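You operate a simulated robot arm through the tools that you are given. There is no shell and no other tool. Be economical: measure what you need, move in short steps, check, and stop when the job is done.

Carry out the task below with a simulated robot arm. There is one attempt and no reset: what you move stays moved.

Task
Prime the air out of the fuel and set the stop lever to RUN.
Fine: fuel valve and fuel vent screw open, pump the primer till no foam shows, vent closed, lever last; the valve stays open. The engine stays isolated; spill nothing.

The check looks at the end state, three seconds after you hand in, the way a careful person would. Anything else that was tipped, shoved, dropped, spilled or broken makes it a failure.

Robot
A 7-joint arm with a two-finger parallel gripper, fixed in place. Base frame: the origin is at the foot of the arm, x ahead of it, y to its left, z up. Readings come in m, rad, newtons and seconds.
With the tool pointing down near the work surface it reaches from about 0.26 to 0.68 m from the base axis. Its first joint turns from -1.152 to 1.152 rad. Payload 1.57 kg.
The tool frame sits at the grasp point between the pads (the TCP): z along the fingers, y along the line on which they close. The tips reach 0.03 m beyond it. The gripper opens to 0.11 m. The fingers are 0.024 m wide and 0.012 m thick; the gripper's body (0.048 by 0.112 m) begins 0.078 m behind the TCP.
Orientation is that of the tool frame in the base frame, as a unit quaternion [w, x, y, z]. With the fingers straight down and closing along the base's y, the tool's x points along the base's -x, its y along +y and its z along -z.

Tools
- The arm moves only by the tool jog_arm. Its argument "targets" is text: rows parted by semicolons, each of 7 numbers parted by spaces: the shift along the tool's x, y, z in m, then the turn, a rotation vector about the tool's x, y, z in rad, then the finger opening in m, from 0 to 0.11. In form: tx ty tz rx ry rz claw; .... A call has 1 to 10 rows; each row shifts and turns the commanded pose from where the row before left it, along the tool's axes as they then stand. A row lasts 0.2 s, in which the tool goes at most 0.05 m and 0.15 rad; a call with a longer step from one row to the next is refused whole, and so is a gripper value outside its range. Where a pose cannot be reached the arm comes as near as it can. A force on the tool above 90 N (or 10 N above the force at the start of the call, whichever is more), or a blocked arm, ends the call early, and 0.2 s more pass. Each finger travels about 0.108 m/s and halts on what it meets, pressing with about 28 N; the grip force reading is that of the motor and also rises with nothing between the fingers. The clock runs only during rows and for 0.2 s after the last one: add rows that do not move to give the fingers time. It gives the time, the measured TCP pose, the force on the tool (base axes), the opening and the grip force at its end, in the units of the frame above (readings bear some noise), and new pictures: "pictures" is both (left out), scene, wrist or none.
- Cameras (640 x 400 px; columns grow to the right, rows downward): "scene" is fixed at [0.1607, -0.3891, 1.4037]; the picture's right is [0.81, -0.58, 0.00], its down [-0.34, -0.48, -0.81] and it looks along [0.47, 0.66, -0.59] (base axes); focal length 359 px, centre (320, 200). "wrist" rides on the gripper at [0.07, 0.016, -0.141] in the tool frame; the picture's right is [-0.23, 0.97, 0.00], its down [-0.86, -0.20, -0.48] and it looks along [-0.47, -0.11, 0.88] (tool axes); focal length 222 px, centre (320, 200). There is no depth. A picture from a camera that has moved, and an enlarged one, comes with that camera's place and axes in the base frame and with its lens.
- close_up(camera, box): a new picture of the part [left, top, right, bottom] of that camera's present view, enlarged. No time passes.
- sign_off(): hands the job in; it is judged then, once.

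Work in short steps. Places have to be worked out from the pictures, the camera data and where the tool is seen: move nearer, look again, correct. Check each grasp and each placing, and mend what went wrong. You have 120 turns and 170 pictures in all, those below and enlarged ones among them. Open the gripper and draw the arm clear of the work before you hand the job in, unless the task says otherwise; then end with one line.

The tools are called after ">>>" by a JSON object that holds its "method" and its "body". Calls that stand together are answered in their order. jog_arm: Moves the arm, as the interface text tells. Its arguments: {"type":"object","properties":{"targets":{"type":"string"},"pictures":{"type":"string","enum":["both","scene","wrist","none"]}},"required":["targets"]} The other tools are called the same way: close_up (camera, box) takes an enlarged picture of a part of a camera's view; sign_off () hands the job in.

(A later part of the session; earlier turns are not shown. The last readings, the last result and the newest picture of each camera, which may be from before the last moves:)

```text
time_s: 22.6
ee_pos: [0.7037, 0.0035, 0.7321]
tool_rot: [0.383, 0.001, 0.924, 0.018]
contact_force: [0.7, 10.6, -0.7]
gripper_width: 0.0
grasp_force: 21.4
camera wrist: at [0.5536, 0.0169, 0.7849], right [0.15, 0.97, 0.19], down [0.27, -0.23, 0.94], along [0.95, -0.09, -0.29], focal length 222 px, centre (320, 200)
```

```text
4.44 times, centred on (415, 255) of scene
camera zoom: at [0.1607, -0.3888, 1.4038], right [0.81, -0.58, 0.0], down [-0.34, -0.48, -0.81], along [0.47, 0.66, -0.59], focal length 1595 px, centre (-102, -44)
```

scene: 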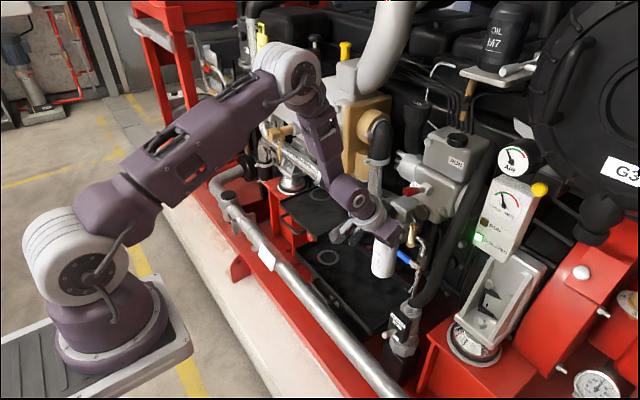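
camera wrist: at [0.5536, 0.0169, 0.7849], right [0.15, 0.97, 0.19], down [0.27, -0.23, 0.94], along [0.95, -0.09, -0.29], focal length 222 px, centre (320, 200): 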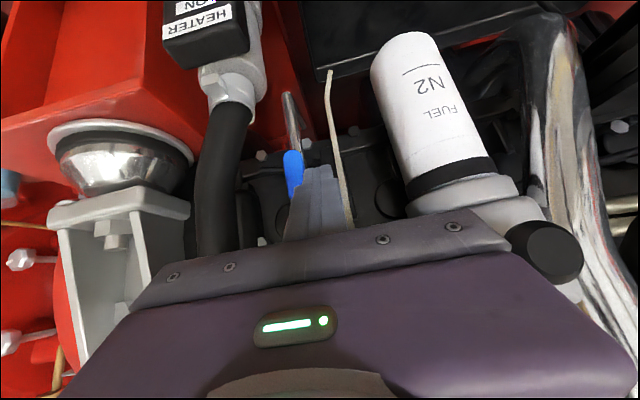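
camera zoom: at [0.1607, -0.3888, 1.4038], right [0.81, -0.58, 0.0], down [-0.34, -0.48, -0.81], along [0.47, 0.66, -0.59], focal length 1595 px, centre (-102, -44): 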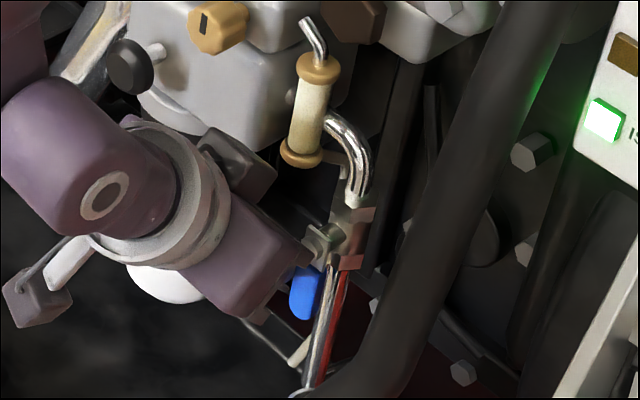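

The handle is parallel to the pipe with 10 N of resistance. One small push confirms the stop, then I retreat.

>>> {"method": "jog_arm", "body": {"targets": "0 -0.004 0 0 0 0 0; 0 0 0 0 0 0 0", "pictures": "none"}}

>>> {"method": "jog_arm", "body": {"targets": "0 0.008 0 0 0 0 0; 0 0 -0.03 0 0 0 0; 0 0 -0.03 0 0 0 0; 0 0 -0.03 0 0 0 0; 0 0 0 0 0 0 0"}}

>>> {"method": "close_up", "body": {"camera": "scene", "box": [370, 200, 460, 290]}}

```text
time_s: 23.2
ee_pos: [0.7027, 0.0039, 0.7312]
tool_rot: [0.383, 0.0, 0.924, 0.02]
contact_force: [-2.8, 37.5, 2.5]
gripper_width: 0.0
grasp_force: 21.2
```

```text
time_s: 24.4
ee_pos: [0.6394, 0.004, 0.7953]
tool_rot: [0.383, 0.003, 0.924, 0.016]
contact_force: [1.1, -0.1, 0.7]
gripper_width: 0.0001
grasp_force: 21.6
camera wrist: at [0.4893, 0.0172, 0.849], right [0.15, 0.97, 0.19], down [0.27, -0.23, 0.94], along [0.95, -0.09, -0.29], focal length 222 px, centre (320, 200)
```

scene: 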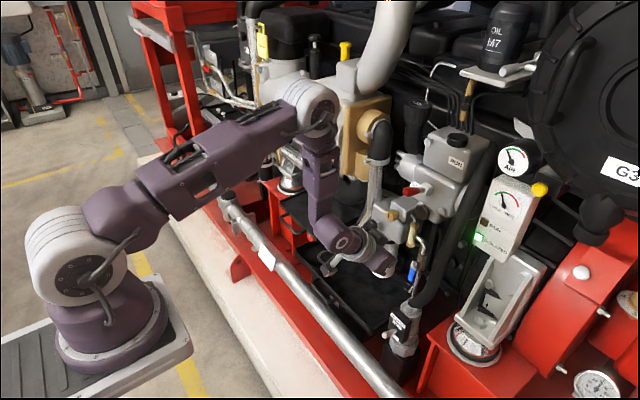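
wrist: 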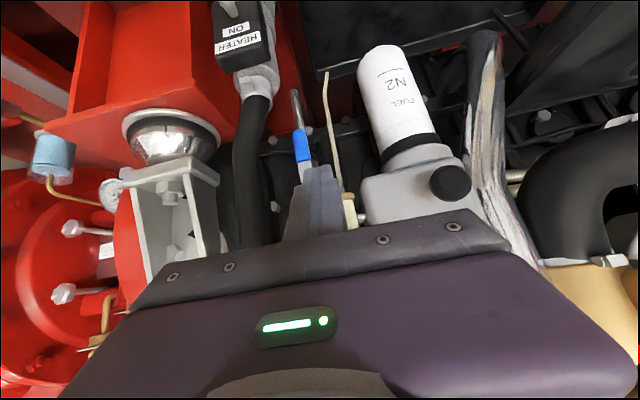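

```text
4.44 times, centred on (415, 245) of scene
camera zoom: at [0.1607, -0.3891, 1.4037], right [0.81, -0.58, 0.0], down [-0.34, -0.48, -0.81], along [0.47, 0.66, -0.59], focal length 1595 px, centre (-102, 0)
```

zoom: 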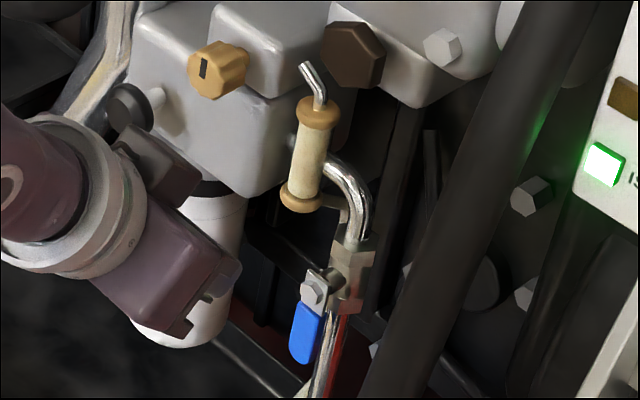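

The valve is open: the handle lies along the pipe and sits at its stop. Next is the vent screw at (0.687, 0.062, 0.868), so I back off, go horizontal in front of it and open the gripper to 0.05.

>>> {"method": "jog_arm", "body": {"targets": "-0.0124 0.027 -0.0407 0 0 0 0; -0.0124 0.027 -0.0407 0 0 0 0; 0 0 0 0 -0.131 0 0.05; 0 0 0 0 -0.131 0 0.05; 0 0 0 0 -0.131 0 0.05; 0 0 0 0 -0.131 0 0.05; 0 0 0 0 -0.131 0 0.05; 0 0 0 0 -0.131 0 0.05; 0 0 0 0 0 0 0.05"}}

>>> {"method": "close_up", "body": {"camera": "wrist", "box": [220, 0, 476, 160]}}

>>> {"method": "close_up", "body": {"camera": "scene", "box": [300, 160, 460, 260]}}

```text
refused: row 1 steps farther than a row can; nothing moved
```

```text
2.50 times, centred on (348, 80) of wrist
camera zoom: at [0.4893, 0.0172, 0.849], right [0.15, 0.97, 0.19], down [0.27, -0.23, 0.94], along [0.95, -0.09, -0.29], focal length 555 px, centre (250, 500)
```

zoom: 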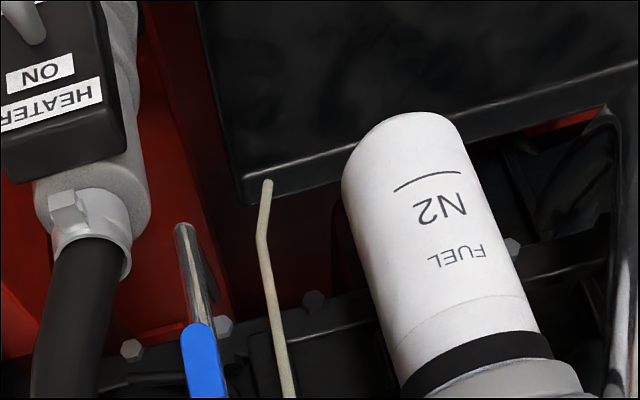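

```text
4.00 times, centred on (380, 210) of scene
camera zoom: at [0.1607, -0.3891, 1.4037], right [0.81, -0.58, 0.0], down [-0.34, -0.48, -0.81], along [0.47, 0.66, -0.59], focal length 1435 px, centre (80, 160)
```

zoom: 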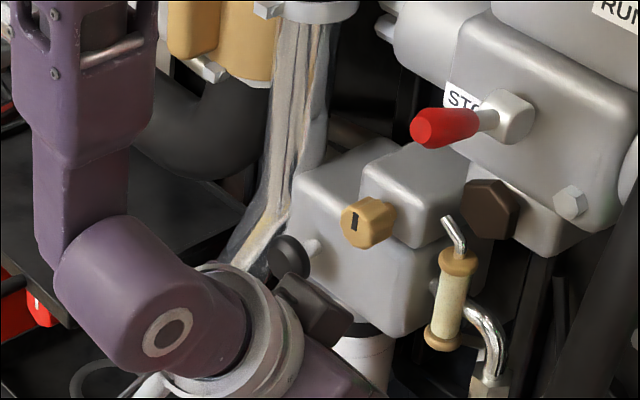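

That call was refused for step size, so I repeat it in smaller rows, backing off first.

>>> {"method": "jog_arm", "body": {"targets": "0.014 0 -0.028 0 0 0 0; -0.013 0.027 -0.027 0 0 0 0; -0.013 0.027 -0.027 0 0 0 0; 0 0 0 0 -0.13 0 0.05; 0 0 0 0 -0.13 0 0.05; 0 0 0 0 -0.13 0 0.05; 0 0 0 0 -0.13 0 0.05; 0 0 0 0 -0.13 0 0.05; 0 0 0 0 -0.13 0 0.05; 0 0 0 0 0 0 0.05"}}

>>> {"method": "close_up", "body": {"camera": "wrist", "box": [220, 80, 476, 240]}}

>>> {"method": "close_up", "body": {"camera": "scene", "box": [300, 160, 460, 260]}}

```text
time_s: 26.6
ee_pos: [0.5896, 0.0563, 0.8637]
tool_rot: [0.706, 0.008, 0.708, 0.014]
contact_force: [-0.7, -1.1, 0.3]
gripper_width: 0.0502
grasp_force: 0.0
camera wrist: at [0.4473, 0.0729, 0.7969], right [-0.01, 0.97, 0.26], down [-0.47, -0.23, 0.85], along [0.88, -0.12, 0.46], focal length 222 px, centre (320, 200)
```

scene: 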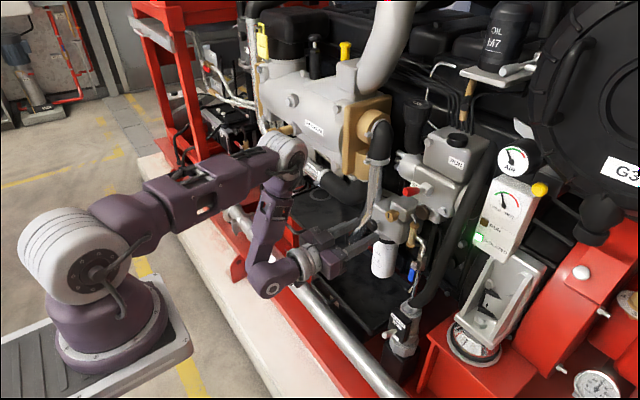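
wrist: 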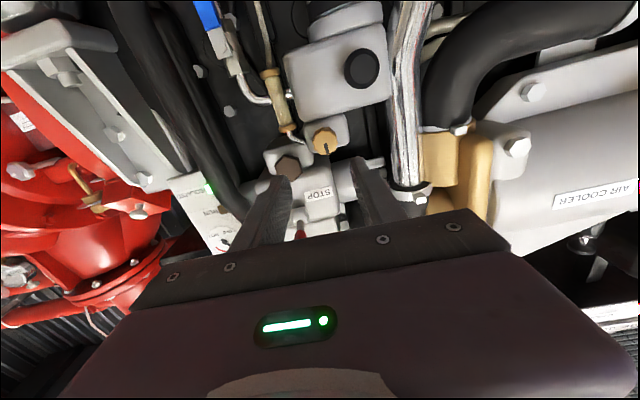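

```text
2.50 times, centred on (348, 160) of wrist
camera zoom: at [0.4473, 0.0729, 0.7969], right [-0.01, 0.97, 0.26], down [-0.47, -0.23, 0.85], along [0.88, -0.12, 0.46], focal length 555 px, centre (250, 300)
```

zoom: 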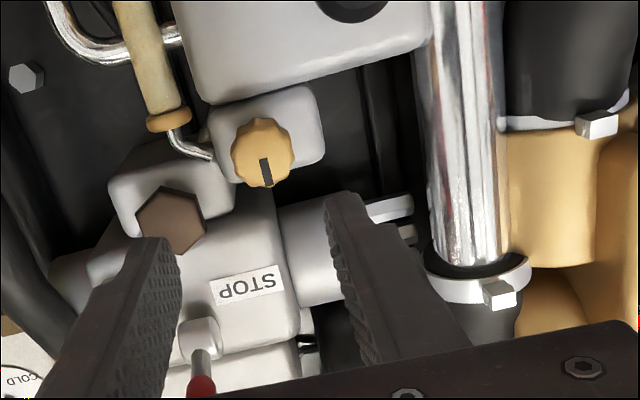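

```text
4.00 times, centred on (380, 210) of scene
camera zoom: at [0.1607, -0.3891, 1.4037], right [0.81, -0.58, 0.0], down [-0.34, -0.48, -0.81], along [0.47, 0.66, -0.59], focal length 1435 px, centre (80, 160)
```

zoom: 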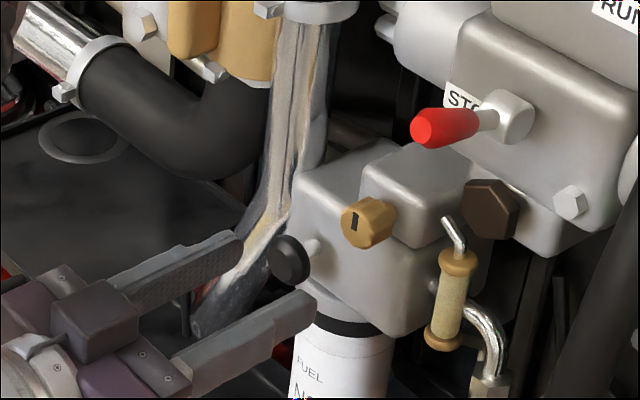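

The vent knob is now placed at about (0.69, 0.064, 0.863). I align and advance until the tips are just short of it, then look.

>>> {"method": "jog_arm", "body": {"targets": "0 0.007 0.03 0 0 0 0.05; 0 0 0.025 0 0 0 0.05; 0 0 0 0 0 0 0.05", "pictures": "wrist"}}

>>> {"method": "close_up", "body": {"camera": "wrist", "box": [220, 80, 476, 240]}}

>>> {"method": "close_up", "body": {"camera": "scene", "box": [340, 170, 436, 230]}}

```text
time_s: 27.4
ee_pos: [0.6441, 0.0632, 0.8637]
tool_rot: [0.706, 0.009, 0.708, 0.014]
contact_force: [-0.7, -0.1, 0.9]
gripper_width: 0.05
grasp_force: 0.1
camera wrist: at [0.5028, 0.08, 0.797], right [-0.01, 0.97, 0.26], down [-0.47, -0.23, 0.85], along [0.88, -0.12, 0.46], focal length 222 px, centre (320, 200)
```

wrist: 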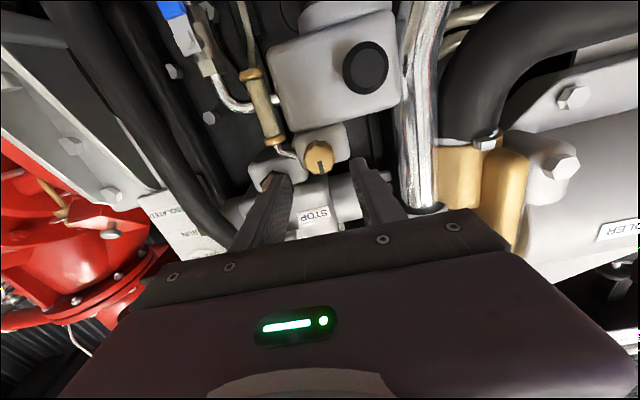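

```text
2.50 times, centred on (348, 160) of wrist
camera zoom: at [0.5028, 0.08, 0.797], right [-0.01, 0.97, 0.26], down [-0.47, -0.23, 0.85], along [0.88, -0.12, 0.46], focal length 555 px, centre (250, 300)
```

zoom: 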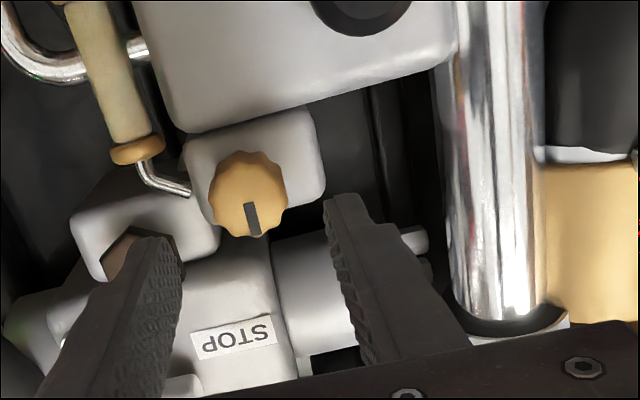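

```text
6.67 times, centred on (388, 200) of scene
camera zoom: at [0.1607, -0.3891, 1.4037], right [0.81, -0.58, 0.0], down [-0.34, -0.48, -0.81], along [0.47, 0.66, -0.59], focal length 2392 px, centre (-133, 200)
```

zoom: 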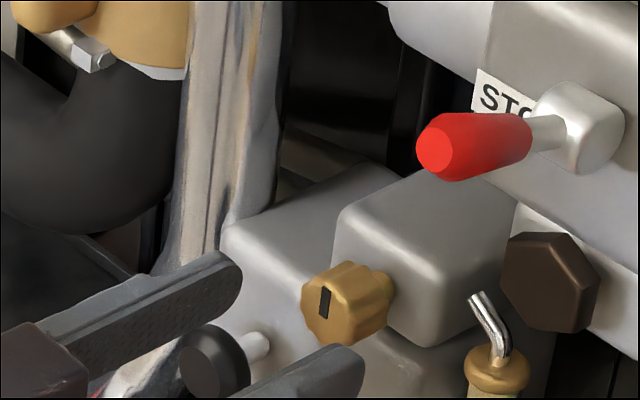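

The estimates agree to within several mm, well inside the finger width. I lower 4 mm, advance 20 mm so the tips straddle the knob, and check for contact.

>>> {"method": "jog_arm", "body": {"targets": "0.004 0.001 0.01 0 0 0 0.05; 0 0 0.01 0 0 0 0.05; 0 0 0 0 0 0 0.05", "pictures": "none"}}

>>> {"method": "close_up", "body": {"camera": "wrist", "box": [220, 80, 476, 240]}}

>>> {"method": "close_up", "body": {"camera": "scene", "box": [340, 170, 436, 230]}}

```text
time_s: 28.2
ee_pos: [0.6643, 0.0635, 0.8595]
tool_rot: [0.706, 0.009, 0.708, 0.014]
contact_force: [1.1, 0.1, -0.6]
gripper_width: 0.0502
grasp_force: 0.1
```

```text
2.50 times, centred on (348, 160) of wrist
camera zoom: at [0.5225, 0.0817, 0.793], right [-0.01, 0.97, 0.26], down [-0.47, -0.23, 0.85], along [0.88, -0.12, 0.46], focal length 555 px, centre (250, 300)
```

zoom: 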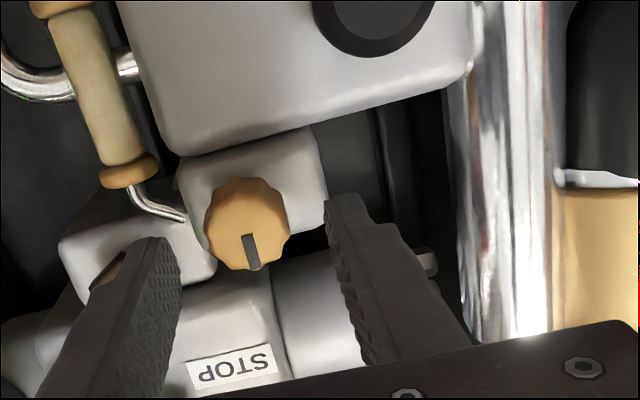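

```text
6.67 times, centred on (388, 200) of scene
camera zoom: at [0.1607, -0.3891, 1.4037], right [0.81, -0.58, 0.0], down [-0.34, -0.48, -0.81], along [0.47, 0.66, -0.59], focal length 2392 px, centre (-133, 200)
```

zoom: 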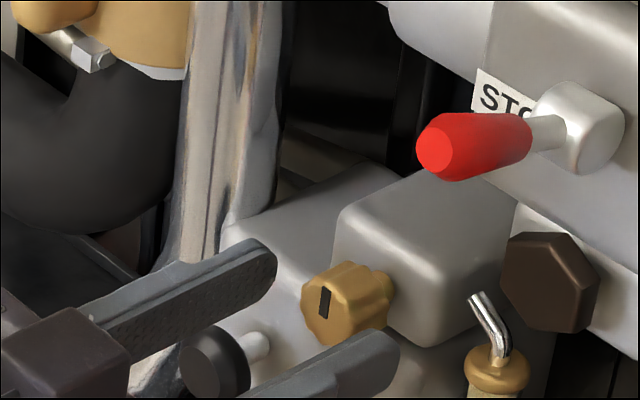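

The tips bracket the knob and its front is at x ≈ 0.688. I advance 6 mm more and close on it.

>>> {"method": "jog_arm", "body": {"targets": "0 0 0.006 0 0 0 0.05; 0 0 0 0 0 0 0.03; 0 0 0 0 0 0 0.015; 0 0 0 0 0 0 0.015", "pictures": "none"}}

>>> {"method": "close_up", "body": {"camera": "wrist", "box": [220, 80, 476, 240]}}

>>> {"method": "close_up", "body": {"camera": "scene", "box": [340, 170, 436, 230]}}

```text
time_s: 29.2
ee_pos: [0.6705, 0.0636, 0.86]
tool_rot: [0.706, 0.009, 0.708, 0.014]
contact_force: [2.3, -2.5, 0.6]
gripper_width: 0.0275
grasp_force: 37.5
```

```text
2.50 times, centred on (348, 160) of wrist
camera zoom: at [0.5284, 0.0815, 0.7933], right [-0.01, 0.97, 0.26], down [-0.47, -0.23, 0.85], along [0.88, -0.12, 0.46], focal length 555 px, centre (250, 300)
```

zoom: 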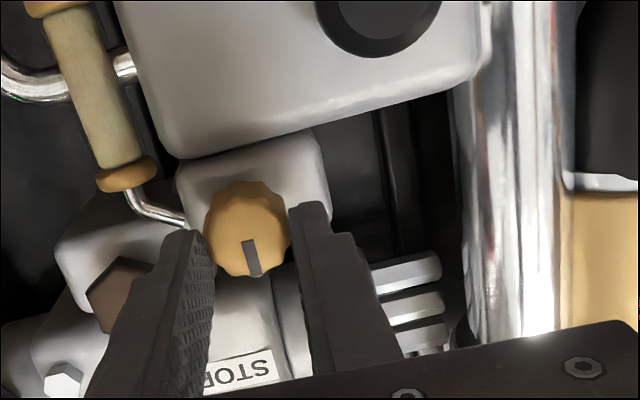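

```text
6.67 times, centred on (388, 200) of scene
camera zoom: at [0.1607, -0.3891, 1.4037], right [0.81, -0.58, 0.0], down [-0.34, -0.48, -0.81], along [0.47, 0.66, -0.59], focal length 2392 px, centre (-133, 200)
```

zoom: 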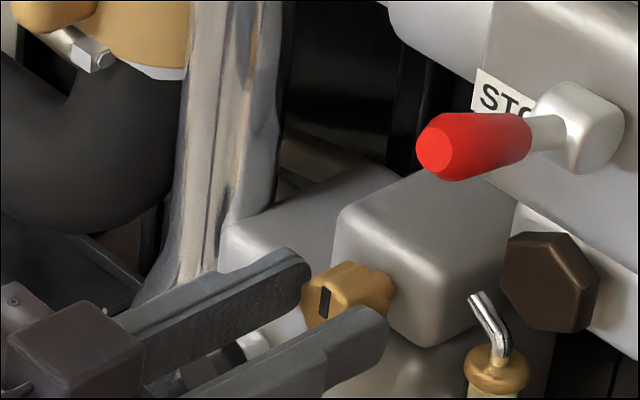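

I have the knob, 27.5 mm across. I turn it counter-clockwise as seen from the front (negative about tool z).

>>> {"method": "jog_arm", "body": {"targets": "0 0 0 0 0 -0.13 0.01; 0 0 0 0 0 -0.13 0.01; 0 0 0 0 0 -0.13 0.01; 0 0 0 0 0 -0.13 0.01; 0 0 0 0 0 0 0.01", "pictures": "none"}}

>>> {"method": "close_up", "body": {"camera": "wrist", "box": [220, 80, 476, 240]}}

>>> {"method": "close_up", "body": {"camera": "scene", "box": [340, 170, 436, 230]}}

```text
time_s: 30.4
ee_pos: [0.6705, 0.066, 0.8604]
tool_rot: [0.686, -0.175, 0.686, -0.167]
contact_force: [3.7, 13.2, 1.0]
gripper_width: 0.0278
grasp_force: 38.3
```

```text
2.50 times, centred on (348, 160) of wrist
camera zoom: at [0.5287, 0.0459, 0.7928], right [-0.01, 0.97, -0.26], down [-0.48, 0.22, 0.85], along [0.88, 0.13, 0.46], focal length 555 px, centre (250, 300)
```

zoom: 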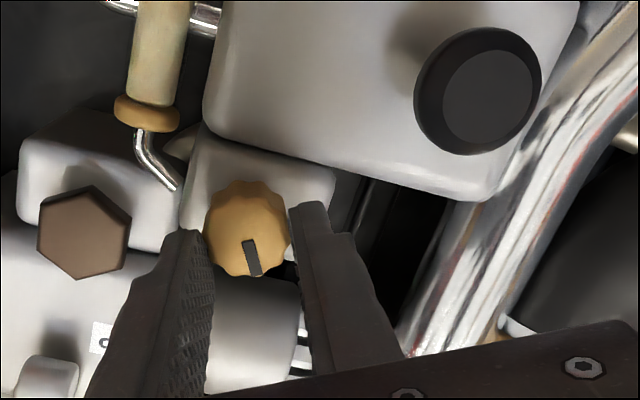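

```text
6.67 times, centred on (388, 200) of scene
camera zoom: at [0.1608, -0.3887, 1.4038], right [0.81, -0.58, 0.0], down [-0.34, -0.48, -0.81], along [0.47, 0.66, -0.59], focal length 2392 px, centre (-133, 200)
```

zoom: 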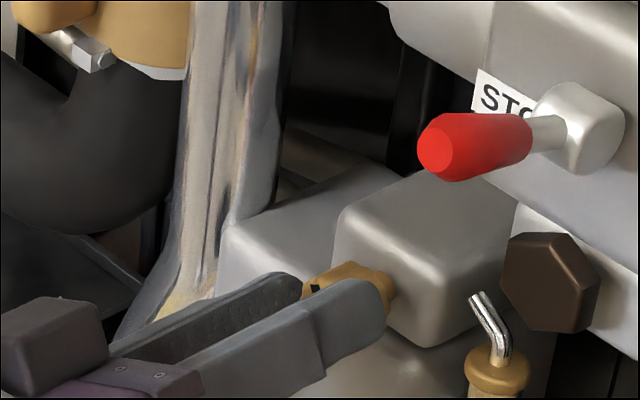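

The knob turns with the gripper. I continue.

>>> {"method": "jog_arm", "body": {"targets": "0 0 0 0 0 -0.13 0.01; 0 0 0 0 0 -0.13 0.01; 0 0 0 0 0 -0.13 0.01; 0 0 0 0 0 -0.13 0.01; 0 0 0 0 0 -0.13 0.01; 0 0 0 0 0 -0.13 0.01; 0 0 0 0 0 -0.13 0.01; 0 0 0 0 0 -0.13 0.01; 0 0 0 0 0 0 0.01", "pictures": "scene"}}

>>> {"method": "close_up", "body": {"camera": "wrist", "box": [220, 80, 476, 240]}}

>>> {"method": "close_up", "body": {"camera": "scene", "box": [340, 170, 436, 230]}}

```text
time_s: 32.4
ee_pos: [0.6694, 0.0623, 0.8582]
tool_rot: [0.509, -0.494, 0.511, -0.486]
contact_force: [-8.3, -0.9, -24.5]
gripper_width: 0.0308
grasp_force: 11.9
```

scene: 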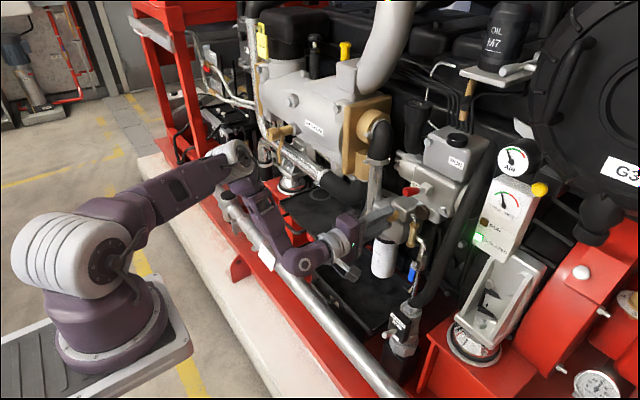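

```text
2.50 times, centred on (348, 160) of wrist
camera zoom: at [0.5287, -0.0066, 0.8422], right [-0.01, 0.27, -0.96], down [-0.48, 0.84, 0.24], along [0.88, 0.47, 0.12], focal length 555 px, centre (250, 300)
```

zoom: 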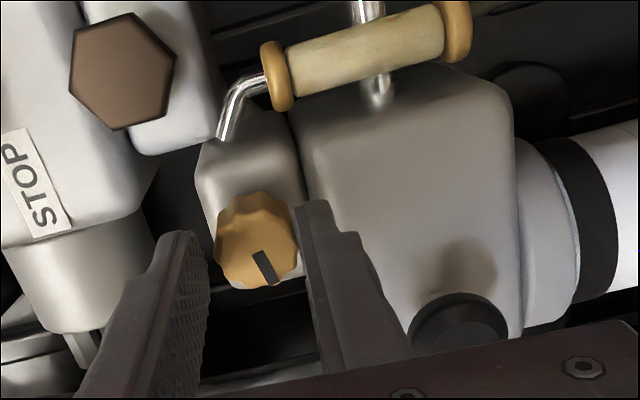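

```text
6.67 times, centred on (388, 200) of scene
camera zoom: at [0.161, -0.389, 1.4037], right [0.81, -0.58, 0.0], down [-0.34, -0.48, -0.81], along [0.47, 0.66, -0.59], focal length 2392 px, centre (-133, 200)
```

zoom: 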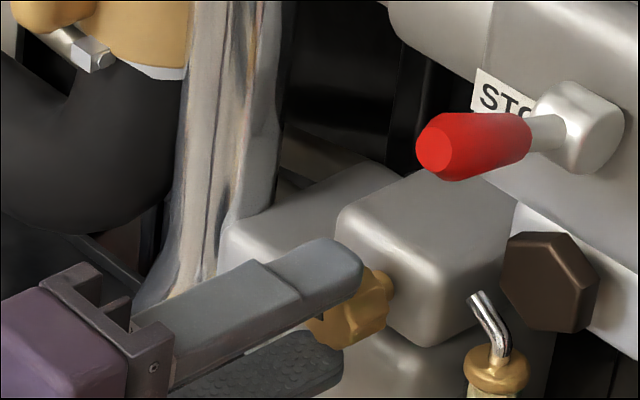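

The mark has turned about 80° and points toward +y, with some slip: the knob axis is a bit lower than my grip. I open, recentre 3 mm down, regrip, and try turning further to see whether there is a stop.

>>> {"method": "jog_arm", "body": {"targets": "0 0 0 0 0 0 0.045; 0 0.003 0 0 0 0 0.045; 0 0 0 0 0 0 0.015; 0 0 0 0 0 0 0.01; 0 0 0 0 0 -0.13 0.01; 0 0 0 0 0 -0.13 0.01; 0 0 0 0 0 -0.13 0.01; 0 0 0 0 0 0 0.01", "pictures": "none"}}

>>> {"method": "close_up", "body": {"camera": "wrist", "box": [220, 80, 476, 240]}}

```text
time_s: 34.2
ee_pos: [0.6705, 0.063, 0.8552]
tool_rot: [-0.407, 0.582, -0.405, 0.575]
contact_force: [1.1, 3.4, -12.5]
gripper_width: 0.0272
grasp_force: 37.6
```

```text
2.50 times, centred on (348, 160) of wrist
camera zoom: at [0.5296, -0.0073, 0.867], right [0.0, -0.12, -0.99], down [-0.49, 0.87, -0.1], along [0.87, 0.48, -0.06], focal length 555 px, centre (250, 300)
```

zoom: 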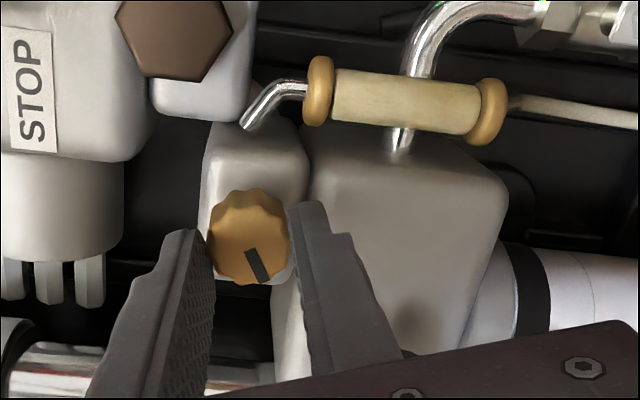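

It is still turning freely at about 95°. I continue.

>>> {"method": "jog_arm", "body": {"targets": "0 0 0 0 0 -0.13 0.01; 0 0 0 0 0 -0.13 0.01; 0 0 0 0 0 -0.13 0.01; 0 0 0 0 0 -0.13 0.01; 0 0 0 0 0 -0.13 0.01; 0 0 0 0 0 -0.13 0.01; 0 0 0 0 0 0 0.01", "pictures": "none"}}

>>> {"method": "close_up", "body": {"camera": "wrist", "box": [220, 80, 476, 240]}}

>>> {"method": "close_up", "body": {"camera": "scene", "box": [300, 150, 460, 250]}}

```text
time_s: 35.8
ee_pos: [0.6704, 0.0643, 0.8571]
tool_rot: [-0.157, 0.692, -0.153, 0.688]
contact_force: [0.9, -8.8, -6.6]
gripper_width: 0.0273
grasp_force: 38.2
```

```text
2.50 times, centred on (348, 160) of wrist
camera zoom: at [0.5294, 0.0186, 0.9151], right [0.0, -0.78, -0.62], down [-0.49, 0.54, -0.69], along [0.87, 0.3, -0.38], focal length 555 px, centre (250, 300)
```

zoom: 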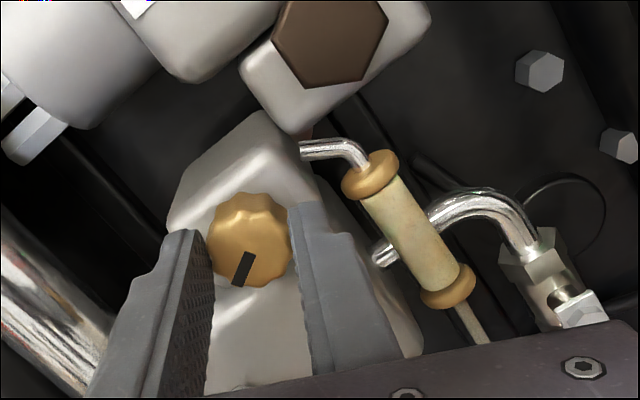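

```text
4.00 times, centred on (380, 200) of scene
camera zoom: at [0.1609, -0.3893, 1.4036], right [0.81, -0.58, 0.0], down [-0.34, -0.48, -0.81], along [0.47, 0.66, -0.59], focal length 1435 px, centre (80, 200)
```

zoom: 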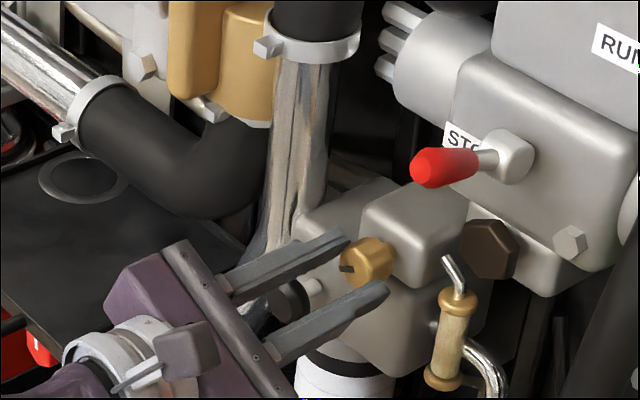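

The mark lagged this time, so it may be near a stop at about 125°. I turn a bit more to test.

>>> {"method": "jog_arm", "body": {"targets": "0 0 0 0 0 -0.13 0.01; 0 0 0 0 0 -0.13 0.01; 0 0 0 0 0 0 0.01", "pictures": "none"}}

>>> {"method": "close_up", "body": {"camera": "wrist", "box": [220, 80, 476, 240]}}

```text
time_s: 36.6
ee_pos: [0.6706, 0.0631, 0.8562]
tool_rot: [-0.066, 0.706, -0.062, 0.702]
contact_force: [-3.1, -9.7, -6.7]
gripper_width: 0.0278
grasp_force: 38.1
```

```text
2.50 times, centred on (348, 160) of wrist
camera zoom: at [0.5293, 0.0344, 0.9246], right [0.01, -0.92, -0.4], down [-0.48, 0.35, -0.8], along [0.87, 0.2, -0.44], focal length 555 px, centre (250, 300)
```

zoom: 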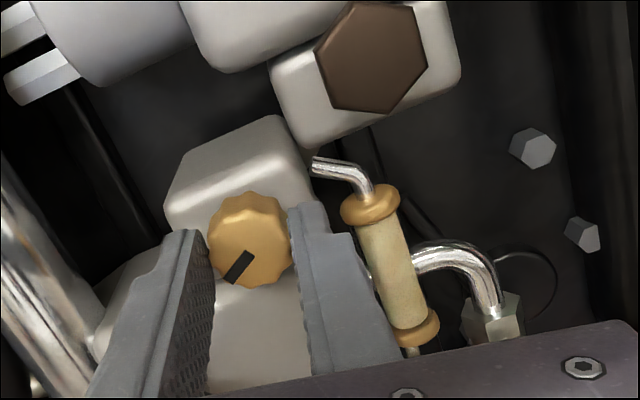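

The knob no longer follows the gripper, so the vent is open at its stop, about 120° round. I release, back off, close the fingers, pitch 30° down and line up with the primer knob.

>>> {"method": "jog_arm", "body": {"targets": "0 0 0 0 0 0 0.05; 0 0 0 0 0 0 0.05; 0 0 -0.03 0 0 0 0.05; 0 0 -0.03 0 0 -0.15 0.05; 0 0 0 0 -0.131 0 0.02; 0 0 0 0 -0.131 0 0; 0 0 0 0 -0.131 0 0; 0 0 0 0 -0.131 0 0; -0.013 -0.025 0.008 0 0 0 0; -0.013 -0.024 0.007 0 0 0 0"}}

>>> {"method": "close_up", "body": {"camera": "scene", "box": [340, 170, 436, 230]}}

```text
time_s: 38.8
ee_pos: [0.6095, 0.1139, 0.8288]
tool_rot: [-0.017, 0.867, -0.005, 0.498]
contact_force: [0.1, -0.3, -0.4]
gripper_width: 0.0
grasp_force: 20.8
camera wrist: at [0.5229, 0.0924, 0.9613], right [-0.11, -0.97, -0.23], down [-0.85, 0.21, -0.49], along [0.52, 0.14, -0.84], focal length 222 px, centre (320, 200)
```

scene: 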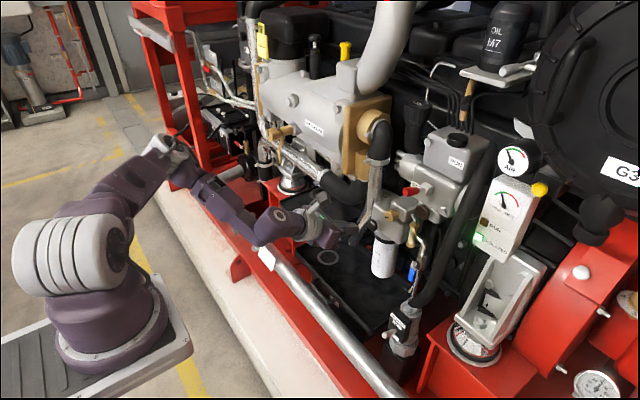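
wrist: 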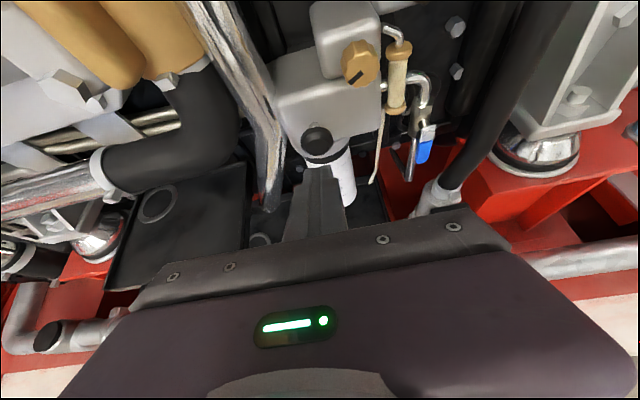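

```text
6.67 times, centred on (388, 200) of scene
camera zoom: at [0.1607, -0.3891, 1.4037], right [0.81, -0.59, 0.0], down [-0.34, -0.48, -0.81], along [0.47, 0.66, -0.59], focal length 2392 px, centre (-133, 200)
```

zoom: 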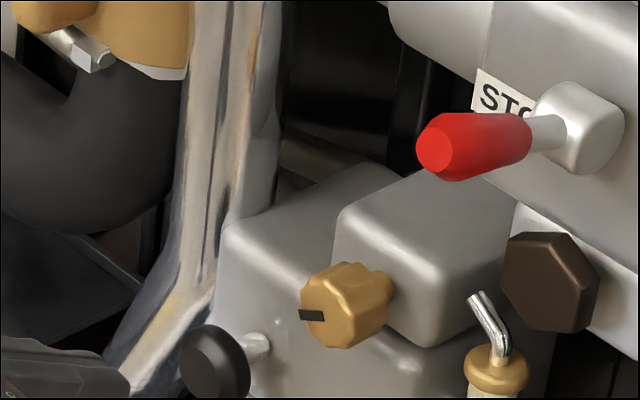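

The vent mark now points left and slightly down (open). The fresh ray agrees with the primer knob at (0.68, 0.113, 0.811). I lower slightly and approach its face.

>>> {"method": "jog_arm", "body": {"targets": "-0.008 0 0.0055 0 0 0 0; 0.0075 0 0.013 0 0 0 0; 0.0075 0 0.013 0 0 0 0; 0.004 0 0.007 0 0 0 0; 0 0 0 0 0 0 0", "pictures": "wrist"}}

>>> {"method": "close_up", "body": {"camera": "scene", "box": [340, 170, 436, 230]}}

```text
time_s: 40.0
ee_pos: [0.649, 0.1134, 0.8175]
tool_rot: [-0.017, 0.867, -0.005, 0.497]
contact_force: [-0.7, 0.5, 0.5]
gripper_width: 0.0001
grasp_force: 21.2
camera wrist: at [0.562, 0.093, 0.9514], right [-0.11, -0.97, -0.23], down [-0.85, 0.21, -0.49], along [0.52, 0.14, -0.84], focal length 222 px, centre (320, 200)
```

wrist: 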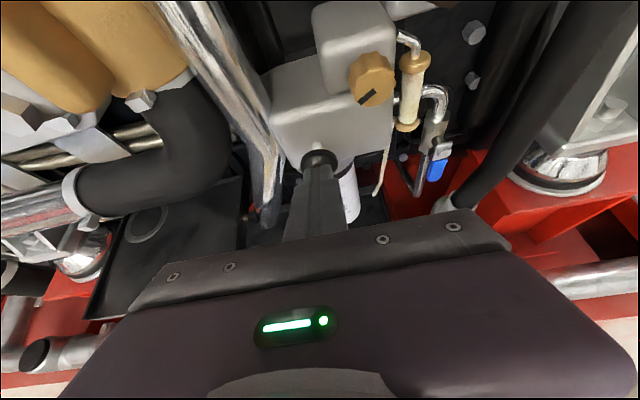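

```text
6.67 times, centred on (388, 200) of scene
camera zoom: at [0.1607, -0.3891, 1.4037], right [0.81, -0.58, 0.0], down [-0.34, -0.48, -0.81], along [0.47, 0.66, -0.59], focal length 2392 px, centre (-133, 200)
```

zoom: 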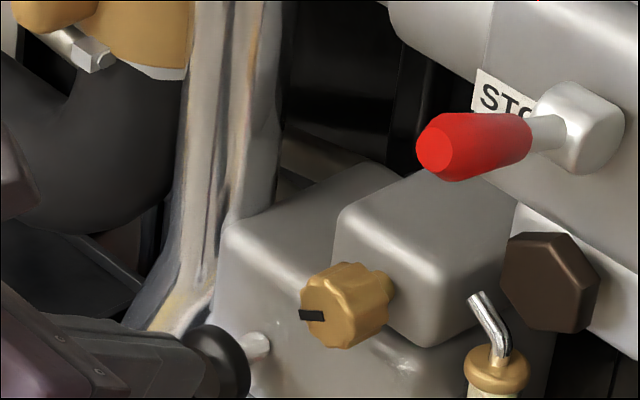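

The tip is at the knob face. I push along +x in 5 mm steps and read the force.

>>> {"method": "jog_arm", "body": {"targets": "0.0025 0 0.0043 0 0 0 0; 0.0025 0 0.0043 0 0 0 0; 0.0025 0 0.0043 0 0 0 0; 0 0 0 0 0 0 0", "pictures": "none"}}

>>> {"method": "close_up", "body": {"camera": "wrist", "box": [260, 30, 452, 180]}}

>>> {"method": "close_up", "body": {"camera": "scene", "box": [360, 185, 440, 265]}}

```text
time_s: 41.0
ee_pos: [0.6641, 0.1145, 0.8182]
tool_rot: [-0.016, 0.867, -0.005, 0.498]
contact_force: [-5.4, 0.7, 1.6]
gripper_width: 0.0
grasp_force: 21.0
```

```text
2.67 times, centred on (356, 105) of wrist
camera zoom: at [0.5767, 0.093, 0.9517], right [-0.11, -0.97, -0.23], down [-0.85, 0.21, -0.49], along [0.52, 0.14, -0.84], focal length 592 px, centre (224, 453)
```

zoom: 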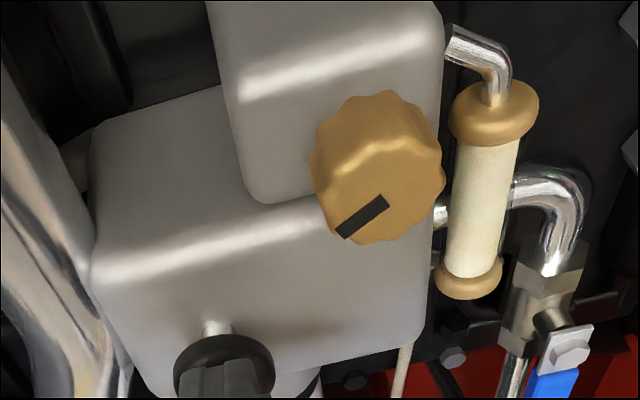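

```text
5.00 times, centred on (400, 225) of scene
camera zoom: at [0.1605, -0.3891, 1.4038], right [0.81, -0.58, 0.0], down [-0.34, -0.48, -0.81], along [0.47, 0.66, -0.59], focal length 1794 px, centre (-80, 75)
```

zoom: 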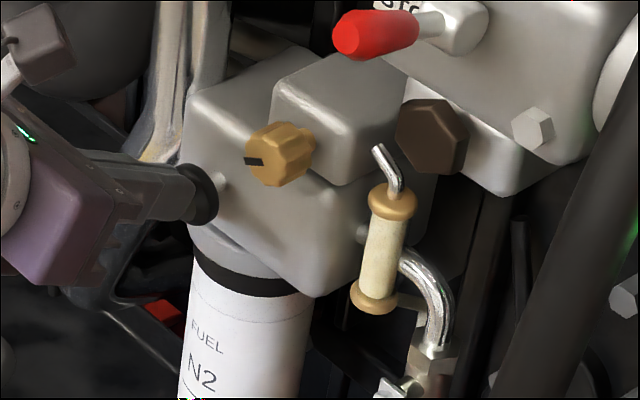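

A spring force of 5 N: the primer is pressing in. I push on to the end of the stroke.

>>> {"method": "jog_arm", "body": {"targets": "0.0025 0 0.0043 0 0 0 0; 0.0025 0 0.0043 0 0 0 0; 0 0 0 0 0 0 0", "pictures": "none"}}

>>> {"method": "close_up", "body": {"camera": "wrist", "box": [260, 30, 452, 180]}}

```text
time_s: 41.8
ee_pos: [0.672, 0.1134, 0.8179]
tool_rot: [-0.016, 0.868, -0.006, 0.497]
contact_force: [-48.3, 1.1, 14.6]
gripper_width: 0.0
grasp_force: 21.2
```

```text
2.67 times, centred on (356, 105) of wrist
camera zoom: at [0.585, 0.0931, 0.9516], right [-0.11, -0.97, -0.23], down [-0.85, 0.21, -0.49], along [0.52, 0.14, -0.84], focal length 592 px, centre (224, 453)
```

zoom: 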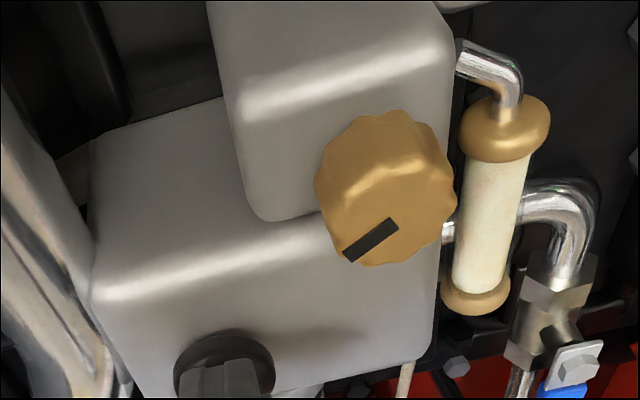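

The stroke ends near TCP x = 0.672. I do two pump cycles and check that the knob springs back and how the sight glass looks.

>>> {"method": "jog_arm", "body": {"targets": "-0.0065 0 -0.0113 0 0 0 0; -0.0065 0 -0.0113 0 0 0 0; 0 0 0 0 0 0 0; 0.006 0 0.0104 0 0 0 0; 0.006 0 0.0104 0 0 0 0; 0 0 0 0 0 0 0; -0.0065 0 -0.0113 0 0 0 0; -0.0065 0 -0.0113 0 0 0 0; 0 0 0 0 0 0 0", "pictures": "none"}}

>>> {"method": "close_up", "body": {"camera": "wrist", "box": [260, 30, 452, 180]}}

>>> {"method": "close_up", "body": {"camera": "scene", "box": [360, 185, 440, 265]}}

```text
time_s: 43.8
ee_pos: [0.6466, 0.1146, 0.8177]
tool_rot: [-0.016, 0.868, -0.005, 0.497]
contact_force: [-0.4, -0.2, 0.9]
gripper_width: 0.0004
grasp_force: 21.7
```

```text
2.67 times, centred on (356, 105) of wrist
camera zoom: at [0.5584, 0.0932, 0.9511], right [-0.11, -0.97, -0.23], down [-0.85, 0.21, -0.49], along [0.52, 0.14, -0.84], focal length 592 px, centre (224, 453)
```

zoom: 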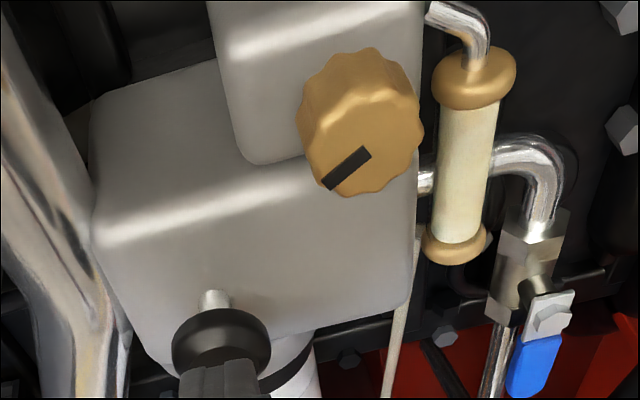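

```text
5.00 times, centred on (400, 225) of scene
camera zoom: at [0.1607, -0.3891, 1.4037], right [0.81, -0.58, 0.0], down [-0.34, -0.48, -0.81], along [0.47, 0.66, -0.59], focal length 1794 px, centre (-80, 75)
```

zoom: 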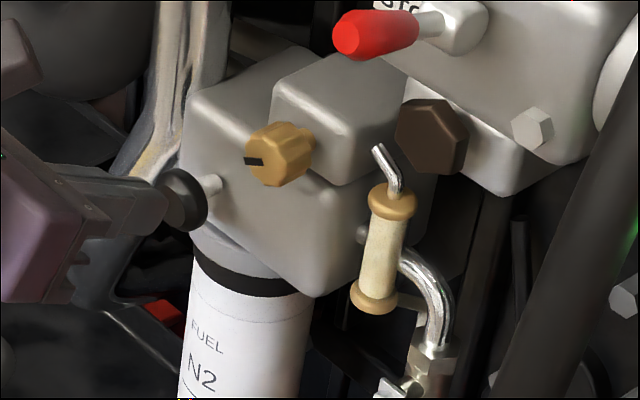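

The primer springs back fully. I pump more strokes and recheck the sight glass.

>>> {"method": "jog_arm", "body": {"targets": "0.006 0 0.0108 0 0 0 0; 0.006 0 0.0108 0 0 0 0; 0 0 0 0 0 0 0; -0.006 0 -0.0108 0 0 0 0; -0.006 0 -0.0108 0 0 0 0; 0.006 0 0.0108 0 0 0 0; 0.006 0 0.0108 0 0 0 0; 0 0 0 0 0 0 0; -0.006 0 -0.0108 0 0 0 0; -0.006 0 -0.0108 0 0 0 0", "pictures": "none"}}

>>> {"method": "jog_arm", "body": {"targets": "0.006 0 0.0108 0 0 0 0; 0.006 0 0.0108 0 0 0 0; 0 0 0 0 0 0 0; -0.006 0 -0.0108 0 0 0 0; -0.006 0 -0.0108 0 0 0 0; 0.006 0 0.0108 0 0 0 0; 0.006 0 0.0108 0 0 0 0; 0 0 0 0 0 0 0; -0.006 0 -0.0108 0 0 0 0; -0.006 0 -0.0108 0 0 0 0", "pictures": "none"}}

>>> {"method": "close_up", "body": {"camera": "wrist", "box": [260, 30, 452, 180]}}

```text
time_s: 46.0
ee_pos: [0.6454, 0.1146, 0.8193]
tool_rot: [-0.018, 0.867, -0.004, 0.498]
contact_force: [-0.1, -0.3, 0.5]
gripper_width: 0.0002
grasp_force: 21.3
```

```text
time_s: 48.2
ee_pos: [0.6454, 0.1147, 0.8176]
tool_rot: [-0.018, 0.867, -0.004, 0.498]
contact_force: [-0.1, 1.4, 0.4]
gripper_width: 0.0
grasp_force: 21.2
```

```text
2.67 times, centred on (356, 105) of wrist
camera zoom: at [0.5587, 0.094, 0.9515], right [-0.11, -0.97, -0.23], down [-0.85, 0.21, -0.49], along [0.52, 0.14, -0.84], focal length 592 px, centre (224, 453)
```

zoom: 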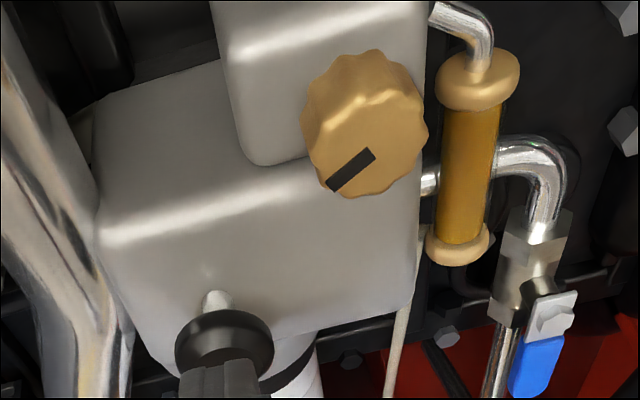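

The sight glass has turned clear amber. I zoom in to check for leftover foam, and look at the tray.

>>> {"method": "close_up", "body": {"camera": "wrist", "box": [380, 45, 428, 135]}}

>>> {"method": "close_up", "body": {"camera": "scene", "box": [380, 210, 460, 290]}}

```text
4.44 times, centred on (404, 90) of wrist
camera zoom: at [0.5587, 0.094, 0.9515], right [-0.11, -0.97, -0.23], down [-0.85, 0.21, -0.49], along [0.52, 0.14, -0.84], focal length 987 px, centre (-53, 689)
```

zoom: 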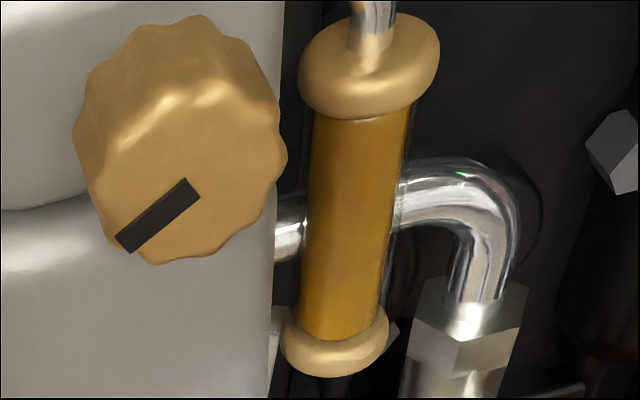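

```text
5.00 times, centred on (420, 250) of scene
camera zoom: at [0.1607, -0.3891, 1.4037], right [0.81, -0.58, 0.0], down [-0.34, -0.48, -0.81], along [0.47, 0.66, -0.59], focal length 1794 px, centre (-180, -50)
```

zoom: 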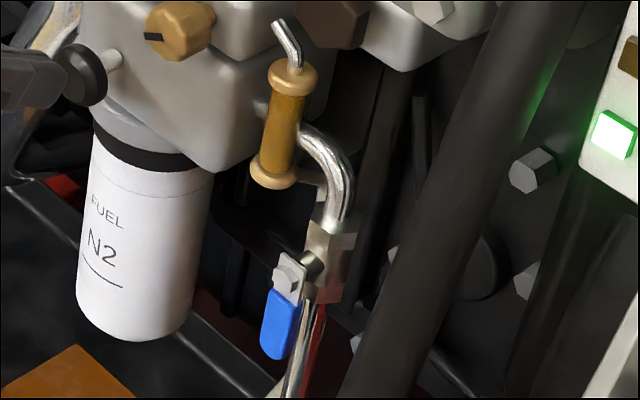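

No foam is left. An orange patch has appeared at the lower left, though, so I look at it before closing the vent.

>>> {"method": "close_up", "body": {"camera": "scene", "box": [280, 230, 440, 330]}}

```text
4.00 times, centred on (360, 280) of scene
camera zoom: at [0.1607, -0.3891, 1.4037], right [0.81, -0.58, 0.0], down [-0.34, -0.48, -0.81], along [0.47, 0.66, -0.59], focal length 1435 px, centre (160, -120)
```

zoom: 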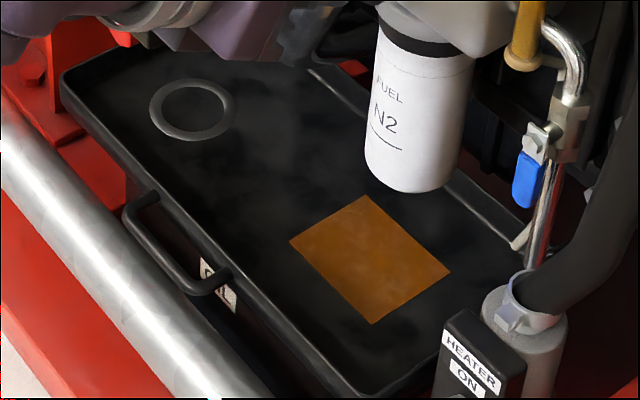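

The vented fuel is contained in the drip tray under the bleed tube. I close the vent now: back off, level out, and line up with the vent knob with the fingers open.

>>> {"method": "jog_arm", "body": {"targets": "-0.0027 0 -0.0446 0 0 0 0; 0 0 0 0 0.131 0 0.05; 0 0 0 0 0.131 0 0.05; 0 0 0 0 0.131 0 0.05; 0 0 0 0 0.131 0 0.05; 0.01 0.0255 0 0 0 0 0.05; 0.01 0.0255 0 0 0 0 0.05; 0 0 0 0 0 0 0.05"}}

>>> {"method": "close_up", "body": {"camera": "wrist", "box": [220, 80, 476, 240]}}

```text
time_s: 50.0
ee_pos: [0.6062, 0.061, 0.8576]
tool_rot: [-0.015, 0.709, -0.009, 0.705]
contact_force: [0.2, -0.3, -0.1]
gripper_width: 0.0501
grasp_force: 0.0
camera wrist: at [0.4652, 0.0417, 0.9292], right [0.01, -0.97, -0.26], down [-0.48, 0.22, -0.85], along [0.88, 0.13, -0.47], focal length 222 px, centre (320, 200)
```

scene: 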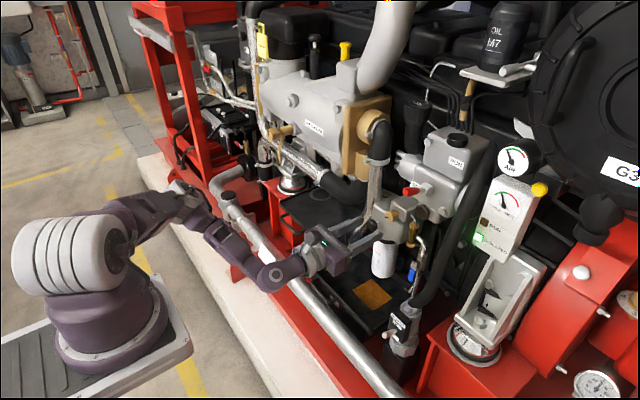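
wrist: 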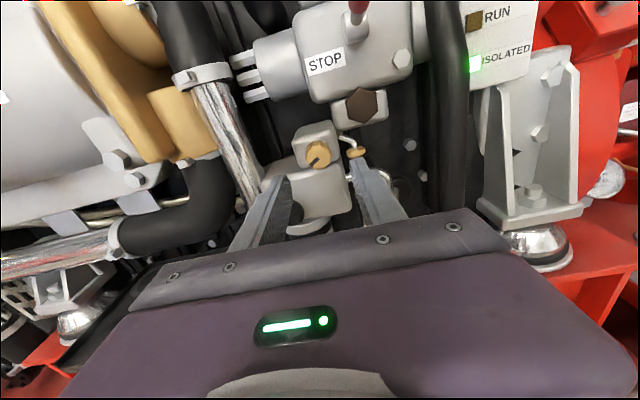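

```text
2.50 times, centred on (348, 160) of wrist
camera zoom: at [0.4652, 0.0417, 0.9292], right [0.01, -0.97, -0.26], down [-0.48, 0.22, -0.85], along [0.88, 0.13, -0.47], focal length 555 px, centre (250, 300)
```

zoom: 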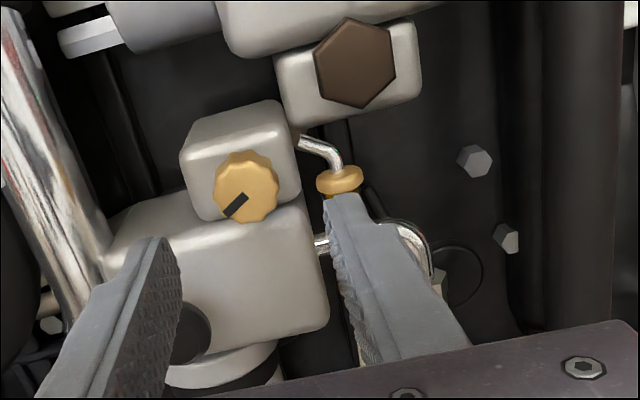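

The knob is at (0.69, 0.063, 0.858), aligned. I advance onto it and grip.

>>> {"method": "jog_arm", "body": {"targets": "0 -0.002 0.04 0 0 0 0.05; 0 0 0.0235 0 0 0 0.05; 0 0 0 0 0 0 0.05; 0 0 0 0 0 0 0.03; 0 0 0 0 0 0 0.01; 0 0 0 0 0 0 0.01", "pictures": "none"}}

>>> {"method": "close_up", "body": {"camera": "wrist", "box": [220, 80, 476, 240]}}

```text
time_s: 51.4
ee_pos: [0.6709, 0.0636, 0.857]
tool_rot: [-0.016, 0.708, -0.008, 0.706]
contact_force: [6.2, 3.2, -1.0]
gripper_width: 0.0277
grasp_force: 38.3
```

```text
2.50 times, centred on (348, 160) of wrist
camera zoom: at [0.5294, 0.0441, 0.929], right [0.01, -0.97, -0.26], down [-0.48, 0.22, -0.85], along [0.88, 0.13, -0.47], focal length 555 px, centre (250, 300)
```

zoom: 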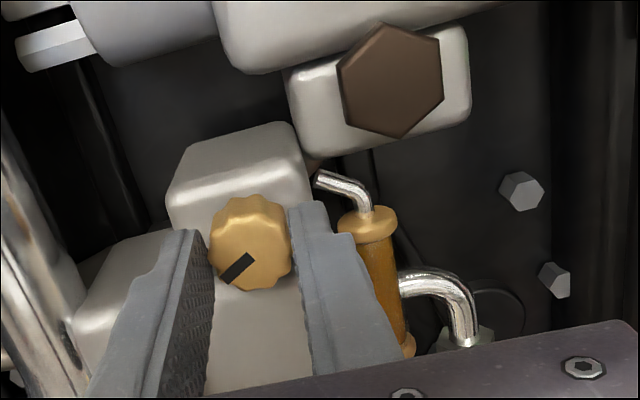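

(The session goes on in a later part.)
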